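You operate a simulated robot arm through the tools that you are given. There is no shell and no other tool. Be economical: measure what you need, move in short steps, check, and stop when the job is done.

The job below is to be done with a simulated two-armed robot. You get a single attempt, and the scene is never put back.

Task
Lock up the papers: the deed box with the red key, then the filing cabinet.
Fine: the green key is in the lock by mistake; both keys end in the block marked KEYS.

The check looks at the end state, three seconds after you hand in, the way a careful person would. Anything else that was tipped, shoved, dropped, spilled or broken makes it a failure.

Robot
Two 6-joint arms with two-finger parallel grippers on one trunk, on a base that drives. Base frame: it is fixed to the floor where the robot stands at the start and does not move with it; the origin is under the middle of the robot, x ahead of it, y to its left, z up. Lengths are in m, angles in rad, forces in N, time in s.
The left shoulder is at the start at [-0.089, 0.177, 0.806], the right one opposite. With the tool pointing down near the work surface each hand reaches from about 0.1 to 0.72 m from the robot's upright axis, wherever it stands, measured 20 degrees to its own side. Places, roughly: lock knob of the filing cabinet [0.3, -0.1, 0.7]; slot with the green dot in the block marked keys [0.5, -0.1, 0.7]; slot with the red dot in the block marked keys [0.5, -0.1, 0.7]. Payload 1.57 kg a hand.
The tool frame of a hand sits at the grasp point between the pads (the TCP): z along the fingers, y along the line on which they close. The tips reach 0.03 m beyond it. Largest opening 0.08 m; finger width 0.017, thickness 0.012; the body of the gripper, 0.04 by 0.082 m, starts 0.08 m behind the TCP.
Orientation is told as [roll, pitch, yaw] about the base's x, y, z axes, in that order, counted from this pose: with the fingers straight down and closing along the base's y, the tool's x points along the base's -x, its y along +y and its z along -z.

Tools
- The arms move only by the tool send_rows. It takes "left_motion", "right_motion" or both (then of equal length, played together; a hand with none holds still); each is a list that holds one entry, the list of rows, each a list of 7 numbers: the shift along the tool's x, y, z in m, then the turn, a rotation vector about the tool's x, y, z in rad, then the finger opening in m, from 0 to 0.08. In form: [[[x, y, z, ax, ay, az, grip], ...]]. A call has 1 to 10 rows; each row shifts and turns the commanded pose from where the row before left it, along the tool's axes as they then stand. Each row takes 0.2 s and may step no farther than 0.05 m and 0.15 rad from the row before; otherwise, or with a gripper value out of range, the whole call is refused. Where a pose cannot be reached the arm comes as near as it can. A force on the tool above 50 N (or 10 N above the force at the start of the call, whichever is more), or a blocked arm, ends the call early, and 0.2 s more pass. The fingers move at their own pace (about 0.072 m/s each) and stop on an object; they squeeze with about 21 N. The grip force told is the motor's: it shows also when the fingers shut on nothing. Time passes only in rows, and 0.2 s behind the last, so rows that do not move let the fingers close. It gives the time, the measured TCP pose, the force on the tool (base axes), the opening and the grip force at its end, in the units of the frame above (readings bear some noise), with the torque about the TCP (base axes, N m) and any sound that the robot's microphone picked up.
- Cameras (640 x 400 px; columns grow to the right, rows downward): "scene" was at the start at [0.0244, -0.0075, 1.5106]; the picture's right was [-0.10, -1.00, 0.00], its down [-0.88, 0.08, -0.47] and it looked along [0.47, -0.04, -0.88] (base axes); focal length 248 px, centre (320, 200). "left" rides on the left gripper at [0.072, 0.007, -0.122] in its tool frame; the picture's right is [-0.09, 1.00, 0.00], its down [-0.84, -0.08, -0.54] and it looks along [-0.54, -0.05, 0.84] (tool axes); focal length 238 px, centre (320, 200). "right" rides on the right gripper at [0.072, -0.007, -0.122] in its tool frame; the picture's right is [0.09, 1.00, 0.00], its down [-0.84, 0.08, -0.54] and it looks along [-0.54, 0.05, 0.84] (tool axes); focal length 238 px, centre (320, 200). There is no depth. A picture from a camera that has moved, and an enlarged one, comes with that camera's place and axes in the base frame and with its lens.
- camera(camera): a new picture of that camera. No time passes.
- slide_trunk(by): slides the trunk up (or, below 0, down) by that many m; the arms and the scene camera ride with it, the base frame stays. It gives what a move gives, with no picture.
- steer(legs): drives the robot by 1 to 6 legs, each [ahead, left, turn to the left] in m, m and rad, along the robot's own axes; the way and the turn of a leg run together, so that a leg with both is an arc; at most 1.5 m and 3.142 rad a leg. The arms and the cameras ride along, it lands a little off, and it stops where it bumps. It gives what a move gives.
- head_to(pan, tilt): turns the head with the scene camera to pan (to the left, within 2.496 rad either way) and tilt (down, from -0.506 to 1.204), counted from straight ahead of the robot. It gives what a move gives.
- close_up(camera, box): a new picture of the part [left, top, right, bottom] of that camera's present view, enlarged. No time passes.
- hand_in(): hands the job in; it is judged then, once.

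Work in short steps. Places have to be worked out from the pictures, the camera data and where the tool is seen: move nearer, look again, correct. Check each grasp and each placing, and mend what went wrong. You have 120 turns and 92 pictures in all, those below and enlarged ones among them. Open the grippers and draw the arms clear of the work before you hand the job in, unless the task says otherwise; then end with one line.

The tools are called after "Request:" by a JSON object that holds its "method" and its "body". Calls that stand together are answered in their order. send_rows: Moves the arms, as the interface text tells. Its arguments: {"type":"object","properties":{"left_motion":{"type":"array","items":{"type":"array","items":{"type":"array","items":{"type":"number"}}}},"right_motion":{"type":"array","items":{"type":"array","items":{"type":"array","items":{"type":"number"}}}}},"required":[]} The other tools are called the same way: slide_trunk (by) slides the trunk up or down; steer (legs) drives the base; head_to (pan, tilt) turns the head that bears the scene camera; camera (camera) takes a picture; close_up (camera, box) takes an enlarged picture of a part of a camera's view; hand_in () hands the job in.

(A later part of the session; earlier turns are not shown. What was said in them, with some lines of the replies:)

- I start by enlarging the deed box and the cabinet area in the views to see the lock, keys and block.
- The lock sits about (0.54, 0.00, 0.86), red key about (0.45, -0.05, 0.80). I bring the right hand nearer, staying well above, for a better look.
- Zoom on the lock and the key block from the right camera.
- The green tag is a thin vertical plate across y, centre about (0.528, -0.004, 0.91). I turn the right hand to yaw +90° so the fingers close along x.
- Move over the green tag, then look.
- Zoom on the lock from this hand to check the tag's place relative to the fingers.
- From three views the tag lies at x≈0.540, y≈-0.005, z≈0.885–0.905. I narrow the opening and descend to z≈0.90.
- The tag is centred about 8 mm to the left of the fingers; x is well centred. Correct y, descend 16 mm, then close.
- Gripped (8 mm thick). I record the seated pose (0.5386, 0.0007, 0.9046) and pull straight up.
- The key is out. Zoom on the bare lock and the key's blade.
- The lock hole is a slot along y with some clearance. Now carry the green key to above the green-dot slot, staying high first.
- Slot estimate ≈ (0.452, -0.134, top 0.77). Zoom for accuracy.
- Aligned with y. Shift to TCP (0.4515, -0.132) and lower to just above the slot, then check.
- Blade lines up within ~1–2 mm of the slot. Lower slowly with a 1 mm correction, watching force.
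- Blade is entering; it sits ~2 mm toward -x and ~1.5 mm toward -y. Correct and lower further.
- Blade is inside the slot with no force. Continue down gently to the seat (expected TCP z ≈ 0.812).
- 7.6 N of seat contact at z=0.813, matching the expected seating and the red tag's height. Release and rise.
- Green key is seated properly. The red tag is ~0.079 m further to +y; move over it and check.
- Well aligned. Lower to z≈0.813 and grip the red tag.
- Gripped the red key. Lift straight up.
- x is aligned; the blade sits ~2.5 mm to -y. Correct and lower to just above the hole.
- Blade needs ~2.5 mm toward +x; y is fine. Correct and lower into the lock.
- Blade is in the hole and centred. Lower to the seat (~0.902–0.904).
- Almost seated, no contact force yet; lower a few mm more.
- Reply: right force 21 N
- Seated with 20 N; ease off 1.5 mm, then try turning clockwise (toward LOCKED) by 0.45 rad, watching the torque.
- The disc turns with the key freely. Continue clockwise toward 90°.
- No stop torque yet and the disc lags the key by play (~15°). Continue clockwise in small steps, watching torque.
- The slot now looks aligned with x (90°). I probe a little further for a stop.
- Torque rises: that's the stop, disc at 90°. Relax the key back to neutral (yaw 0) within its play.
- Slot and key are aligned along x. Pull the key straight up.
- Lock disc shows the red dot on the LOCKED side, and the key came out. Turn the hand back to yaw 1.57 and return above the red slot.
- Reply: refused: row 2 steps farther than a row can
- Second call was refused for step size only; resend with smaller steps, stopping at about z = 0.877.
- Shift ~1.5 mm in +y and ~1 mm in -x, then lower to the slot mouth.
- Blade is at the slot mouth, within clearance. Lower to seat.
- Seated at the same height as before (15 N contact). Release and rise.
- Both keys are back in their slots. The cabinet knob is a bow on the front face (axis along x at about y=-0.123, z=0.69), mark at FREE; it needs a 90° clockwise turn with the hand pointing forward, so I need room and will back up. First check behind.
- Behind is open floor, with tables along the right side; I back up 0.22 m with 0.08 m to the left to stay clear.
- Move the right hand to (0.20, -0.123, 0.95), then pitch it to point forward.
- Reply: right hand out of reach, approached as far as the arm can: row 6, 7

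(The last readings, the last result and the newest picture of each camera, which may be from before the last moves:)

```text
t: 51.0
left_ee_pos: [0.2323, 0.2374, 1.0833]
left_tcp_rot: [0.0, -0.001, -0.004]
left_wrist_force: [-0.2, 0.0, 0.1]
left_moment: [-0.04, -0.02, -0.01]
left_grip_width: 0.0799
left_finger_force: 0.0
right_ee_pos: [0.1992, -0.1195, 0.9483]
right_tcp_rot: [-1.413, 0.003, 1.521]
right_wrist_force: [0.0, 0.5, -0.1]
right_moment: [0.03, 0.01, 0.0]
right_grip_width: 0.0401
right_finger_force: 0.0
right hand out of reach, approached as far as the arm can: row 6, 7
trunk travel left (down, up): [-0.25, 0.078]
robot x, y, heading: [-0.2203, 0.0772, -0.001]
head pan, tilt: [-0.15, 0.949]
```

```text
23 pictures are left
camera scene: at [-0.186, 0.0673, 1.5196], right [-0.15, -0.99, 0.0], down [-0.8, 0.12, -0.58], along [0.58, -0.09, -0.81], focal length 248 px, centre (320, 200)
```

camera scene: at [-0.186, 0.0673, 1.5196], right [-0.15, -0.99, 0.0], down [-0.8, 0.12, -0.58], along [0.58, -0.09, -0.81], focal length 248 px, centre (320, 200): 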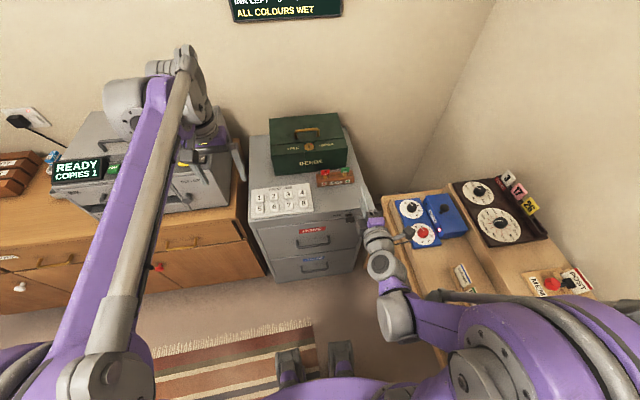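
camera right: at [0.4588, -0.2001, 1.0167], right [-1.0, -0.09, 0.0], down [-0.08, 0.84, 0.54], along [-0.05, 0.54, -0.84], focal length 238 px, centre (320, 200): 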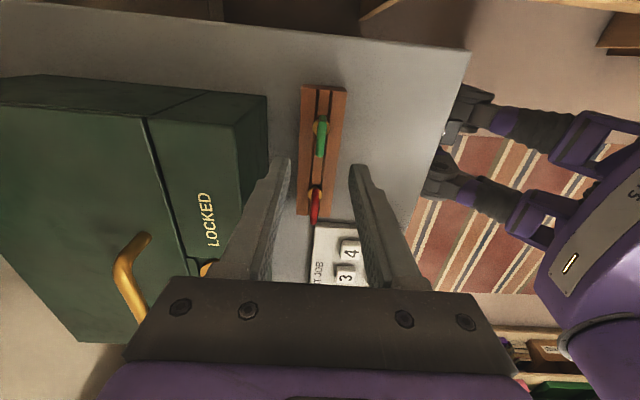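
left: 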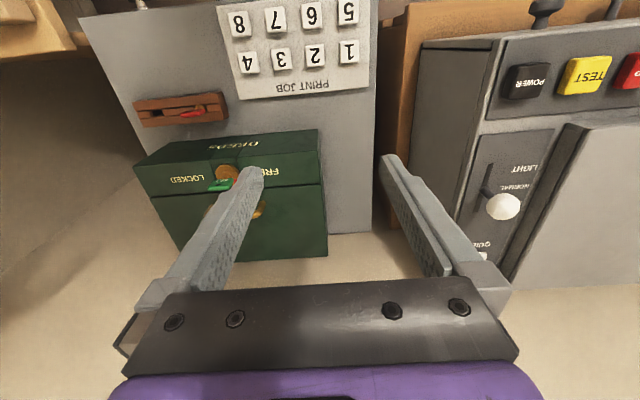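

The last few degrees were out of reach while the arm is so folded; back up another 0.1 m so the arm extends more, then finish the pitch and lower.

Request:
{"method": "steer", "body": {"legs": [[-0.1, 0.02, 0]]}}

Request:
{"method": "send_rows", "body": {"right_motion": [[[0, 0, 0.03, 0, 0, 0, 0.04], [0, 0, 0.03, 0, 0, 0, 0.04], [0, 0, 0.03, 0, 0, 0, 0.04], [0, 0, 0, 0, 0, 0, 0.04]]]}}

```text
t: 52.2
left_ee_pos: [0.1357, 0.2564, 1.0846]
left_tcp_rot: [0.0, -0.001, -0.003]
left_wrist_force: [-0.2, 0.4, 0.4]
left_moment: [-0.03, -0.03, 0.03]
left_grip_width: 0.08
left_finger_force: 0.0
right_ee_pos: [0.1016, -0.1001, 0.9476]
right_tcp_rot: [-1.412, 0.005, 1.523]
right_wrist_force: [-1.2, -0.1, -0.3]
right_moment: [-0.03, 0.04, -0.01]
right_grip_width: 0.04
right_finger_force: 0.0
trunk travel left (down, up): [-0.25, 0.078]
robot x, y, heading: [-0.3181, 0.0999, -0.007]
head pan, tilt: [-0.15, 0.949]
```

```text
t: 53.2
left_ee_pos: [0.1349, 0.2573, 1.0845]
left_tcp_rot: [0.0, 0.0, -0.005]
left_wrist_force: [-0.3, 0.3, 0.1]
left_moment: [-0.02, -0.01, 0.0]
left_grip_width: 0.0798
left_finger_force: 0.0
right_ee_pos: [0.191, -0.1048, 0.9336]
right_tcp_rot: [-1.412, 0.006, 1.522]
right_wrist_force: [-0.2, -0.4, -0.3]
right_moment: [0.01, 0.01, -0.02]
right_grip_width: 0.0398
right_finger_force: 0.0
trunk travel left (down, up): [-0.25, 0.078]
robot x, y, heading: [-0.3145, 0.0987, -0.004]
head pan, tilt: [-0.15, 0.949]
```

Finish the orientation (+0.158 about tool x, -0.048 about tool y), fix y, and begin lowering.

Request:
{"method": "send_rows", "body": {"right_motion": [[[0, 0, 0, 0.08, -0.024, 0, 0.04], [0, 0, 0, 0.078, -0.024, 0, 0.04], [0.018, 0, 0, 0, 0, 0, 0.04], [0, 0.04, 0, 0, 0, 0, 0.04], [0, 0.04, 0, 0, 0, 0, 0.04], [0, 0, 0, 0, 0, 0, 0.04]]]}}

Request:
{"method": "camera", "body": {"camera": "scene"}}

```text
t: 54.6
left_ee_pos: [0.1341, 0.2571, 1.0831]
left_tcp_rot: [0.0, -0.001, -0.003]
left_wrist_force: [0.6, -0.1, 0.7]
left_moment: [0.0, -0.01, 0.03]
left_grip_width: 0.08
left_finger_force: 0.0
right_ee_pos: [0.2079, -0.1266, 0.8689]
right_tcp_rot: [-1.566, 0.001, 1.573]
right_wrist_force: [-0.3, 0.0, 0.3]
right_moment: [-0.04, 0.02, -0.04]
right_grip_width: 0.0402
right_finger_force: 0.1
right hand out of reach, approached as far as the arm can: row 1, 5
trunk travel left (down, up): [-0.25, 0.078]
robot x, y, heading: [-0.3164, 0.0957, -0.005]
head pan, tilt: [-0.15, 0.949]
```

```text
22 pictures are left
camera scene: at [-0.2841, 0.0875, 1.5196], right [-0.15, -0.99, 0.0], down [-0.8, 0.12, -0.58], along [0.58, -0.09, -0.81], focal length 248 px, centre (320, 200)
```

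scene: 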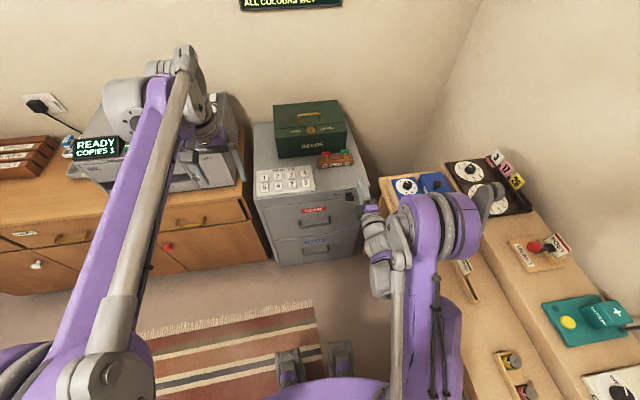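

The arm is too folded (forearm steep). I back up another 0.17 m and 0.1 m left so the arm stretches flatter and away from the bench.

Request:
{"method": "steer", "body": {"legs": [[-0.17, 0.1, 0]]}}

Request:
{"method": "send_rows", "body": {"right_motion": [[[0.02, 0, 0.03, 0, 0, 0, 0.04], [0.02, 0, 0.03, 0, 0, 0, 0.04], [0.02, 0, 0.03, 0, 0, 0, 0.04], [0.02, 0, 0.03, 0, 0, 0, 0.04], [0.02, 0, 0.02, 0, 0, 0, 0.04], [0, 0, 0, 0, 0, 0, 0.04]]]}}

```text
t: 56.1
left_ee_pos: [-0.0358, 0.3558, 1.0838]
left_tcp_rot: [0.002, 0.0, -0.008]
left_wrist_force: [-0.6, -0.3, -0.6]
left_moment: [0.0, -0.01, 0.02]
left_grip_width: 0.0799
left_finger_force: 0.1
right_ee_pos: [0.0359, -0.0283, 0.869]
right_tcp_rot: [-1.566, -0.001, 1.567]
right_wrist_force: [0.2, 0.4, -0.7]
right_moment: [-0.01, 0.01, 0.01]
right_grip_width: 0.0397
right_finger_force: 0.0
trunk travel left (down, up): [-0.25, 0.078]
robot x, y, heading: [-0.4865, 0.1999, -0.009]
head pan, tilt: [-0.15, 0.949]
```

```text
t: 57.5
left_ee_pos: [-0.0366, 0.3567, 1.0833]
left_tcp_rot: [0.0, -0.001, -0.007]
left_wrist_force: [-0.9, -0.7, 0.6]
left_moment: [-0.02, 0.01, -0.01]
left_grip_width: 0.0799
left_finger_force: 0.1
right_ee_pos: [0.1772, -0.1298, 0.869]
right_tcp_rot: [-1.567, 0.002, 1.567]
right_wrist_force: [-0.6, -0.9, 0.2]
right_moment: [0.02, -0.03, 0.0]
right_grip_width: 0.0398
right_finger_force: 0.1
trunk travel left (down, up): [-0.25, 0.078]
robot x, y, heading: [-0.489, 0.2, -0.007]
head pan, tilt: [-0.15, 0.949]
```

Reached fine. Now lower with tool +y (base -z) toward z ≈ 0.70.

Request:
{"method": "send_rows", "body": {"right_motion": [[[0, 0.035, 0, 0, 0, 0, 0.04], [0, 0.035, 0, 0, 0, 0, 0.04], [0, 0.035, 0, 0, 0, 0, 0.04], [0, 0.035, 0, 0, 0, 0, 0.04], [0, 0.03, 0, 0, 0, 0, 0.04], [0, 0, 0, 0, 0, 0, 0.04]]]}}

Request:
{"method": "camera", "body": {"camera": "scene"}}

Request:
{"method": "camera", "body": {"camera": "right"}}

```text
t: 59.0
left_ee_pos: [-0.0352, 0.355, 1.0836]
left_tcp_rot: [-0.001, 0.0, -0.007]
left_wrist_force: [-1.1, -0.4, -0.2]
left_moment: [-0.02, -0.01, -0.03]
left_grip_width: 0.0803
left_finger_force: 0.0
right_ee_pos: [0.1771, -0.1283, 0.6988]
right_tcp_rot: [-1.566, 0.002, 1.568]
right_wrist_force: [-0.1, -0.5, -0.4]
right_moment: [0.04, 0.0, 0.02]
right_grip_width: 0.0399
right_finger_force: 0.2
trunk travel left (down, up): [-0.25, 0.078]
robot x, y, heading: [-0.4846, 0.203, -0.008]
head pan, tilt: [-0.15, 0.949]
```

```text
21 pictures are left
camera scene: at [-0.4547, 0.1876, 1.5197], right [-0.16, -0.99, 0.0], down [-0.8, 0.13, -0.58], along [0.58, -0.09, -0.81], focal length 248 px, centre (320, 200)
```

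scene: 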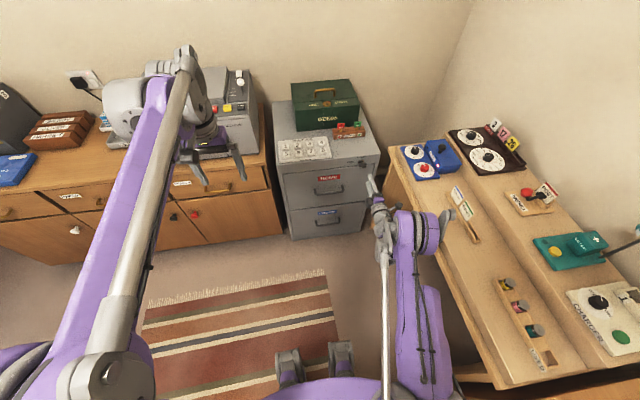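

```text
20 pictures are left
camera right: at [0.0543, -0.2005, 0.705], right [0.0, -0.09, -1.0], down [-0.54, 0.84, -0.08], along [0.84, 0.54, -0.05], focal length 238 px, centre (320, 200)
```

right: 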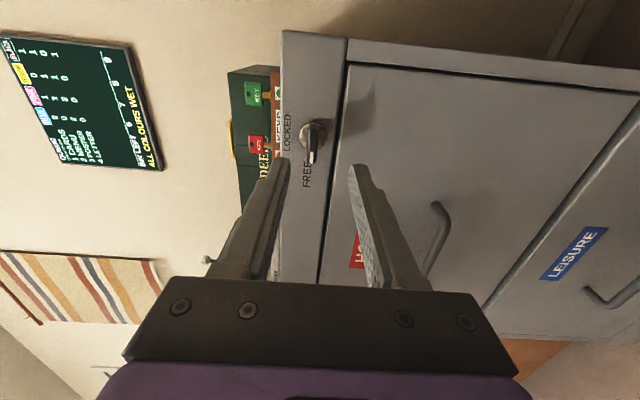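

The hand looks straight at the knob. Zoom in.

Request:
{"method": "close_up", "body": {"camera": "right", "box": [272, 95, 368, 185]}}

```text
4.44 times, centred on (320, 140) of right
camera zoom: at [0.0543, -0.2005, 0.705], right [0.0, -0.09, -1.0], down [-0.54, 0.84, -0.08], along [0.84, 0.54, -0.05], focal length 1059 px, centre (320, 467)
```

zoom: 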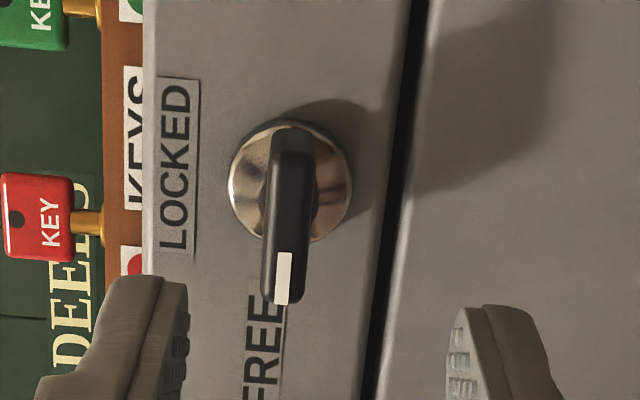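

Knob axis ≈ (y -0.120, z 0.705). Align, then advance to x≈0.24 and check again.

Request:
{"method": "send_rows", "body": {"right_motion": [[[-0.008, -0.006, 0, 0, 0, 0, 0.04], [0, 0, 0.03, 0, 0, 0, 0.04], [0, 0, 0.03, 0, 0, 0, 0.04], [0, 0, 0, 0, 0, 0, 0.04]]]}}

Request:
{"method": "close_up", "body": {"camera": "right", "box": [240, 75, 400, 195]}}

Request:
{"method": "close_up", "body": {"camera": "scene", "box": [330, 140, 410, 200]}}

```text
t: 60.0
left_ee_pos: [-0.0351, 0.3561, 1.0825]
left_tcp_rot: [-0.001, -0.001, -0.006]
left_wrist_force: [0.1, -0.1, 0.2]
left_moment: [-0.02, -0.02, -0.01]
left_grip_width: 0.0802
left_finger_force: 0.0
right_ee_pos: [0.2367, -0.1199, 0.7051]
right_tcp_rot: [-1.567, 0.002, 1.568]
right_wrist_force: [0.7, 0.4, -0.7]
right_moment: [0.02, -0.01, -0.01]
right_grip_width: 0.04
right_finger_force: 0.1
trunk travel left (down, up): [-0.25, 0.078]
robot x, y, heading: [-0.489, 0.1974, -0.008]
head pan, tilt: [-0.15, 0.949]
```

```text
3.33 times, centred on (320, 135) of right
camera zoom: at [0.1148, -0.1923, 0.7117], right [0.0, -0.09, -1.0], down [-0.54, 0.84, -0.08], along [0.84, 0.54, -0.05], focal length 794 px, centre (320, 417)
```

zoom: 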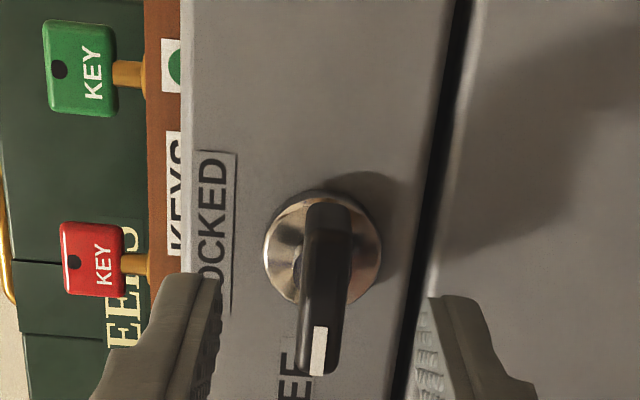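

```text
6.67 times, centred on (370, 170) of scene
camera zoom: at [-0.4548, 0.1874, 1.5196], right [-0.16, -0.99, 0.0], down [-0.8, 0.13, -0.58], along [0.58, -0.09, -0.81], focal length 1650 px, centre (-13, 400)
```

zoom: 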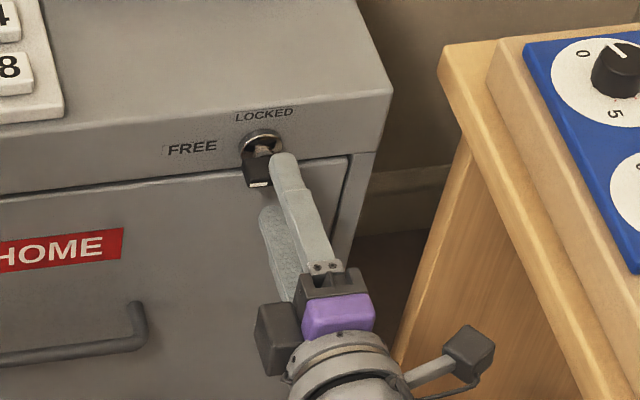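

Centred. Advance 27 mm so tips straddle the bow, then close.

Request:
{"method": "send_rows", "body": {"right_motion": [[[0, 0, 0.01, 0, 0, 0, 0.04], [0, 0, 0.01, 0, 0, 0, 0.04], [0, 0, 0.007, 0, 0, 0, 0.04], [0, 0, 0, 0, 0, 0, 0.0], [0, 0, 0, 0, 0, 0, 0.0], [0, 0, 0, 0, 0, 0, 0.0]]]}}

Request:
{"method": "close_up", "body": {"camera": "right", "box": [240, 75, 400, 195]}}

```text
t: 61.4
left_ee_pos: [-0.0344, 0.3552, 1.0831]
left_tcp_rot: [0.001, 0.0, -0.005]
left_wrist_force: [0.1, -0.1, 0.0]
left_moment: [0.0, 0.01, 0.03]
left_grip_width: 0.0799
left_finger_force: 0.0
right_ee_pos: [0.2629, -0.1214, 0.7043]
right_tcp_rot: [-1.566, 0.002, 1.569]
right_wrist_force: [-4.7, 2.8, -11.4]
right_moment: [-0.05, 0.32, -0.08]
right_grip_width: 0.0138
right_finger_force: 30.6
trunk travel left (down, up): [-0.25, 0.078]
robot x, y, heading: [-0.4889, 0.2036, -0.015]
head pan, tilt: [-0.15, 0.949]
```

```text
3.33 times, centred on (320, 135) of right
camera zoom: at [0.1406, -0.1931, 0.7113], right [0.0, -0.09, -1.0], down [-0.54, 0.84, -0.08], along [0.84, 0.54, -0.05], focal length 794 px, centre (320, 417)
```

zoom: 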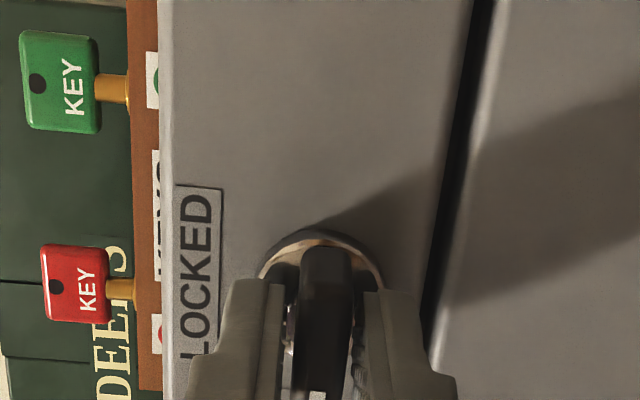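

Gripped (14 mm). Relieve the side force slightly and turn clockwise (+ about tool z), in stages.

Request:
{"method": "send_rows", "body": {"right_motion": [[[0, 0.0012, 0, 0, 0, 0, 0], [0, 0, 0, 0, 0, 0.1, 0], [0, 0, 0, 0, 0, 0.1, 0], [0, 0, 0, 0, 0, 0.1, 0], [0, 0, 0, 0, 0, 0.1, 0], [0, 0, 0, 0, 0, 0, 0]]]}}

```text
t: 62.8
left_ee_pos: [-0.0356, 0.3549, 1.0829]
left_tcp_rot: [-0.001, 0.001, -0.007]
left_wrist_force: [-0.4, -0.2, -0.5]
left_moment: [0.01, 0.02, 0.0]
left_grip_width: 0.0801
left_finger_force: 0.1
right_ee_pos: [0.2619, -0.1209, 0.7032]
right_tcp_rot: [-1.567, -0.399, 1.566]
right_wrist_force: [2.4, 0.0, -3.9]
right_moment: [-0.03, -0.15, 0.52]
right_grip_width: 0.0135
right_finger_force: 30.0
trunk travel left (down, up): [-0.25, 0.078]
robot x, y, heading: [-0.4873, 0.2031, -0.005]
head pan, tilt: [-0.15, 0.949]
```

Turning freely with low force. Continue.

Request:
{"method": "send_rows", "body": {"right_motion": [[[0, 0, 0, 0, 0, 0.13, 0], [0, 0, 0, 0, 0, 0.13, 0], [0, 0, 0, 0, 0, 0.13, 0], [0, 0, 0, 0, 0, 0.13, 0], [0, 0, 0, 0, 0, 0.13, 0], [0, 0, 0, 0, 0, 0.13, 0], [0, 0, 0, 0, 0, 0.13, 0], [0, 0, 0, 0, 0, 0.13, 0], [0, 0, 0, 0, 0, 0.13, 0], [0, 0, 0, 0, 0, 0, 0]]]}}

Request:
{"method": "close_up", "body": {"camera": "scene", "box": [330, 140, 410, 200]}}

```text
t: 65.0
left_ee_pos: [-0.0344, 0.3566, 1.0827]
left_tcp_rot: [0.0, 0.001, -0.007]
left_wrist_force: [0.0, 0.5, -0.3]
left_moment: [0.01, -0.01, 0.01]
left_grip_width: 0.0801
left_finger_force: 0.0
right_ee_pos: [0.2623, -0.1206, 0.7038]
right_tcp_rot: [-0.184, -1.568, 0.18]
right_wrist_force: [-9.8, 9.8, -14.9]
right_moment: [-0.03, 0.59, 0.3]
right_grip_width: 0.0137
right_finger_force: 29.6
trunk travel left (down, up): [-0.25, 0.078]
robot x, y, heading: [-0.4838, 0.2038, -0.008]
head pan, tilt: [-0.15, 0.949]
```

```text
6.67 times, centred on (370, 170) of scene
camera zoom: at [-0.4539, 0.1877, 1.5195], right [-0.16, -0.99, 0.0], down [-0.8, 0.13, -0.58], along [0.57, -0.09, -0.81], focal length 1650 px, centre (-13, 400)
```

zoom: 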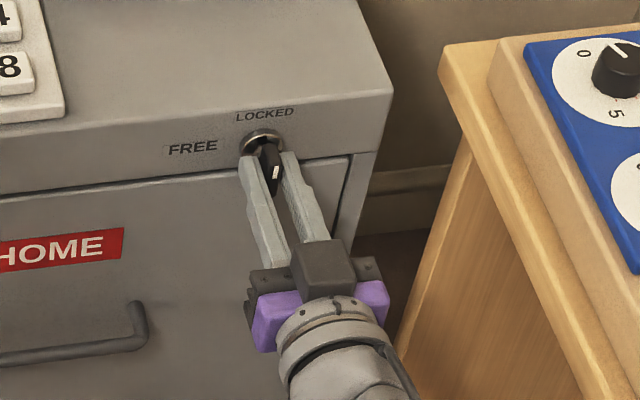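

The bow is vertical with its mark up. Probe slightly further for the stop.

Request:
{"method": "send_rows", "body": {"right_motion": [[[0, 0, 0, 0, 0, 0.06, 0], [0, 0, 0, 0, 0, 0.06, 0], [0, 0, 0, 0, 0, 0, 0]]]}}

```text
t: 65.8
left_ee_pos: [-0.0359, 0.3553, 1.083]
left_tcp_rot: [0.0, 0.0, -0.006]
left_wrist_force: [0.1, 0.4, 0.3]
left_moment: [-0.01, 0.0, 0.03]
left_grip_width: 0.08
left_finger_force: 0.1
right_ee_pos: [0.2622, -0.1197, 0.7045]
right_tcp_rot: [1.548, -1.45, -1.549]
right_wrist_force: [-13.2, 13.3, -11.4]
right_moment: [0.03, 0.4, 0.45]
right_grip_width: 0.0135
right_finger_force: 30.5
trunk travel left (down, up): [-0.25, 0.078]
robot x, y, heading: [-0.4845, 0.2009, -0.009]
head pan, tilt: [-0.15, 0.949]
```

No clear stop torque; look at the knob from the hand.

Request:
{"method": "close_up", "body": {"camera": "right", "box": [240, 75, 400, 195]}}

Request:
{"method": "close_up", "body": {"camera": "scene", "box": [348, 150, 380, 174]}}

```text
3.33 times, centred on (320, 135) of right
camera zoom: at [0.1407, -0.1186, 0.632], right [0.0, 1.0, 0.03], down [-0.54, -0.02, 0.84], along [0.84, -0.02, 0.54], focal length 794 px, centre (320, 417)
```

zoom: 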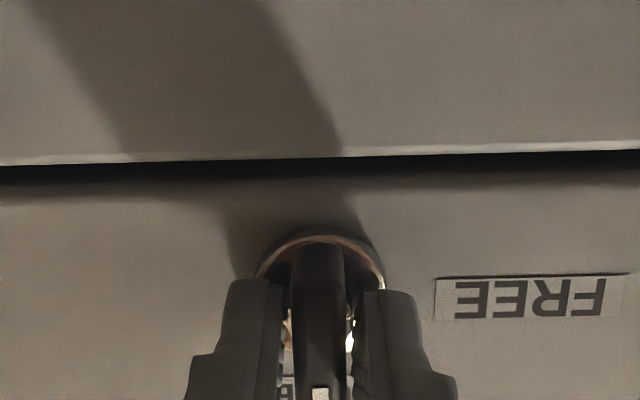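

```text
16.00 times, centred on (364, 162) of scene
camera zoom: at [-0.4546, 0.1883, 1.5196], right [-0.16, -0.99, 0.0], down [-0.8, 0.13, -0.58], along [0.57, -0.09, -0.81], focal length 3959 px, centre (-384, 808)
```

zoom: 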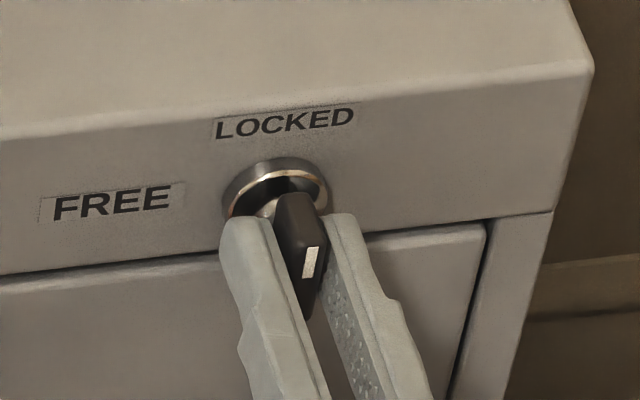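

Mark is at LOCKED, now about 97° by the hand. One more small probe to learn whether there's a stop here.

Request:
{"method": "send_rows", "body": {"right_motion": [[[0, 0, 0, 0, 0, 0.06, 0], [0, 0, 0, 0, 0, 0.04, 0], [0, 0, 0, 0, 0, 0, 0]]]}}

Request:
{"method": "close_up", "body": {"camera": "right", "box": [240, 75, 400, 195]}}

```text
t: 66.5
left_ee_pos: [-0.0349, 0.3561, 1.0835]
left_tcp_rot: [-0.001, 0.001, -0.008]
left_wrist_force: [-0.2, -0.2, -0.2]
left_moment: [-0.03, 0.01, 0.0]
left_grip_width: 0.08
left_finger_force: 0.2
right_ee_pos: [0.2616, -0.1198, 0.7047]
right_tcp_rot: [1.56, -1.352, -1.563]
right_wrist_force: [-1.8, 8.8, 0.5]
right_moment: [-0.42, 0.04, 0.38]
right_grip_width: 0.0138
right_finger_force: 30.5
trunk travel left (down, up): [-0.25, 0.078]
robot x, y, heading: [-0.4882, 0.1985, -0.009]
head pan, tilt: [-0.15, 0.949]
```

```text
3.33 times, centred on (320, 135) of right
camera zoom: at [0.1409, -0.1114, 0.6328], right [0.0, 0.99, 0.13], down [-0.54, -0.1, 0.83], along [0.84, -0.07, 0.54], focal length 794 px, centre (320, 417)
```

zoom: 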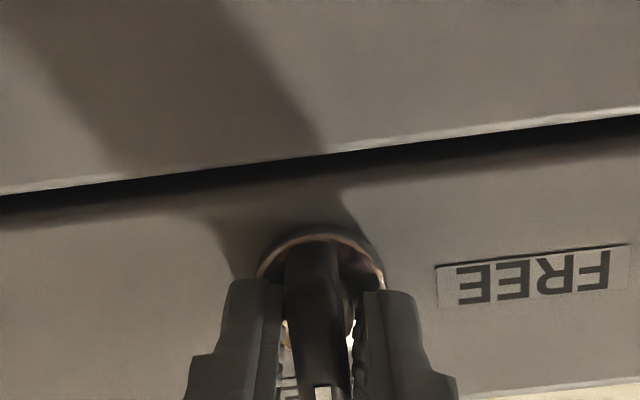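

Torque −0.42 N m: the stop is reached. Turn back 0.12 to relax, open, and draw back.

Request:
{"method": "send_rows", "body": {"right_motion": [[[0, 0, 0, 0, 0, -0.06, 0], [0, 0, 0, 0, 0, -0.05, 0], [0, 0, 0, 0, 0, 0, 0.04], [0, 0, 0, 0, 0, 0, 0.04], [0, 0, -0.02, 0, 0, 0, 0.04], [0, 0, -0.03, 0, 0, 0, 0.04], [0, 0, -0.04, 0, 0, 0, 0.04], [0, 0, 0, 0, 0, 0, 0.04]]]}}

Request:
{"method": "close_up", "body": {"camera": "right", "box": [240, 75, 400, 195]}}

Request:
{"method": "close_up", "body": {"camera": "scene", "box": [348, 150, 380, 174]}}

```text
t: 68.3
left_ee_pos: [-0.0338, 0.3565, 1.0838]
left_tcp_rot: [-0.001, -0.001, -0.007]
left_wrist_force: [-0.8, -0.1, 0.1]
left_moment: [0.01, -0.03, -0.02]
left_grip_width: 0.0801
left_finger_force: 0.1
right_ee_pos: [0.1719, -0.1217, 0.704]
right_tcp_rot: [1.54, -1.462, -1.542]
right_wrist_force: [-0.1, 0.3, -0.3]
right_moment: [-0.02, -0.01, 0.02]
right_grip_width: 0.0402
right_finger_force: 0.1
trunk travel left (down, up): [-0.25, 0.078]
robot x, y, heading: [-0.485, 0.2014, -0.004]
head pan, tilt: [-0.15, 0.949]
```

```text
3.33 times, centred on (320, 135) of right
camera zoom: at [0.0503, -0.1209, 0.6324], right [0.0, 1.0, 0.02], down [-0.54, -0.01, 0.84], along [0.84, -0.01, 0.54], focal length 794 px, centre (320, 417)
```

zoom: 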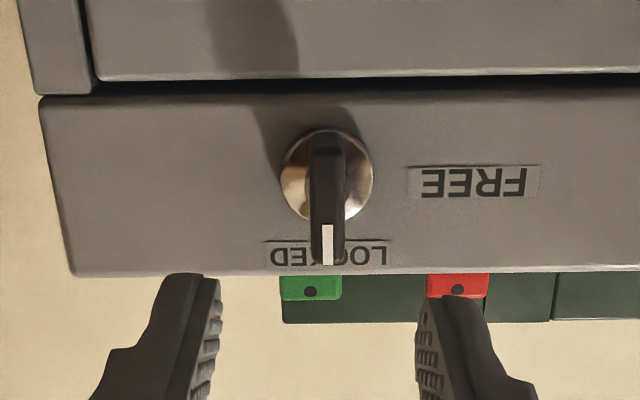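

```text
16.00 times, centred on (364, 162) of scene
camera zoom: at [-0.4541, 0.1875, 1.5196], right [-0.16, -0.99, 0.0], down [-0.8, 0.13, -0.58], along [0.57, -0.09, -0.81], focal length 3959 px, centre (-384, 808)
```

zoom: 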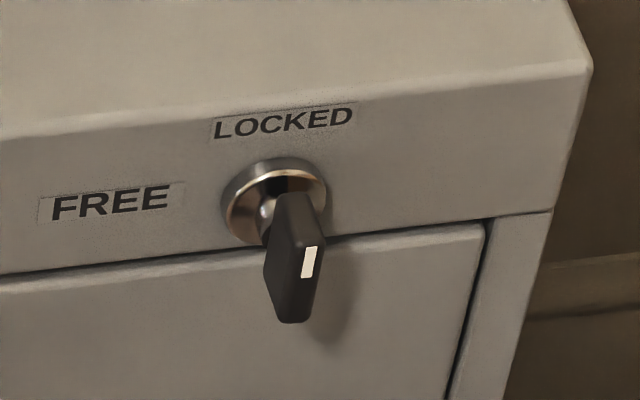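

The knob points at LOCKED. Draw the hand back a bit more and take a final look at the box, block and surroundings.

Request:
{"method": "send_rows", "body": {"right_motion": [[[0, 0, -0.04, 0, 0, 0, 0.08], [0, 0, -0.03, 0, 0, 0, 0.08], [0, 0, 0, 0, 0, 0, 0.08]]]}}

Request:
{"method": "close_up", "body": {"camera": "scene", "box": [268, 70, 388, 160]}}

Request:
{"method": "camera", "body": {"camera": "scene"}}

```text
t: 69.2
left_ee_pos: [-0.0346, 0.3553, 1.0822]
left_tcp_rot: [-0.002, 0.001, -0.007]
left_wrist_force: [0.3, 0.3, -0.3]
left_moment: [0.01, -0.01, -0.01]
left_grip_width: 0.0801
left_finger_force: 0.0
right_ee_pos: [0.105, -0.1226, 0.7063]
right_tcp_rot: [1.539, -1.462, -1.543]
right_wrist_force: [-0.2, 0.0, 0.3]
right_moment: [0.0, 0.03, -0.02]
right_grip_width: 0.0801
right_finger_force: 0.0
right hand out of reach, approached as far as the arm can: row 2
trunk travel left (down, up): [-0.25, 0.078]
robot x, y, heading: [-0.4873, 0.204, -0.008]
head pan, tilt: [-0.15, 0.949]
```

```text
4.44 times, centred on (328, 115) of scene
camera zoom: at [-0.4544, 0.1874, 1.5196], right [-0.16, -0.99, 0.0], down [-0.8, 0.13, -0.58], along [0.57, -0.09, -0.81], focal length 1100 px, centre (284, 578)
```

zoom: 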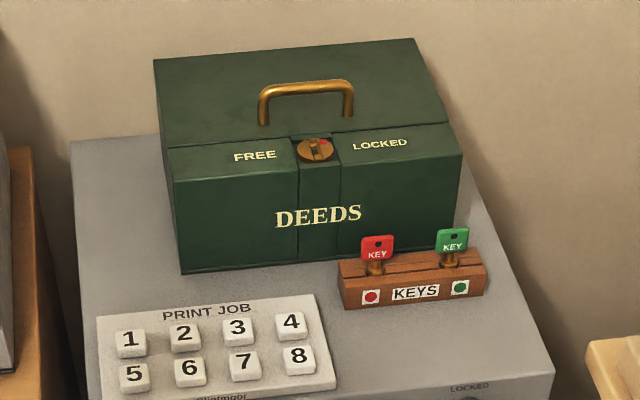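

```text
8 pictures are left
camera scene: at [-0.4544, 0.1874, 1.5196], right [-0.16, -0.99, 0.0], down [-0.8, 0.13, -0.58], along [0.57, -0.09, -0.81], focal length 248 px, centre (320, 200)
```

scene: 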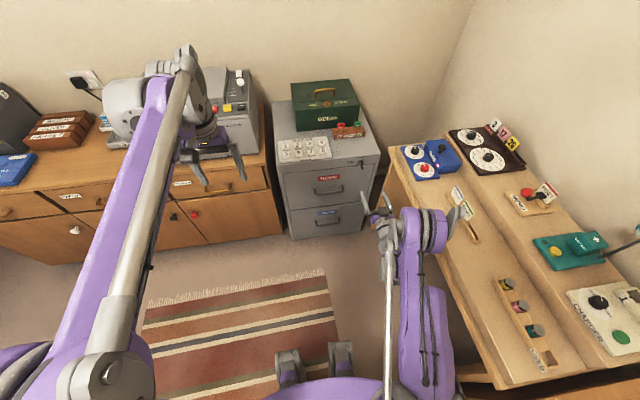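

Everything looks undisturbed; one last zoom on the deed lock.

Request:
{"method": "close_up", "body": {"camera": "scene", "box": [315, 90, 355, 120]}}

```text
13.33 times, centred on (335, 105) of scene
camera zoom: at [-0.4544, 0.1874, 1.5196], right [-0.16, -0.99, 0.0], down [-0.8, 0.13, -0.58], along [0.57, -0.09, -0.81], focal length 3299 px, centre (120, 1467)
```

zoom: 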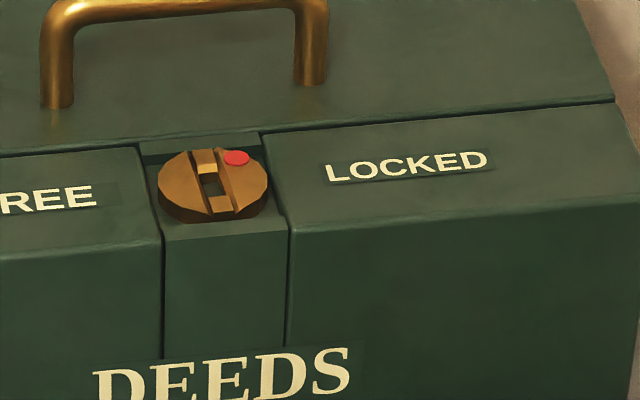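

The deed lock is at LOCKED, both keys are in their slots, and the cabinet knob is at LOCKED; hand in.

Request:
{"method": "hand_in", "body": {}}

```text
The job is handed in.
```

The deed box was locked with the red key, then the filing cabinet knob was turned to LOCKED; both keys are back in the KEYS block in their matching slots, and nothing else was disturbed that I could see.
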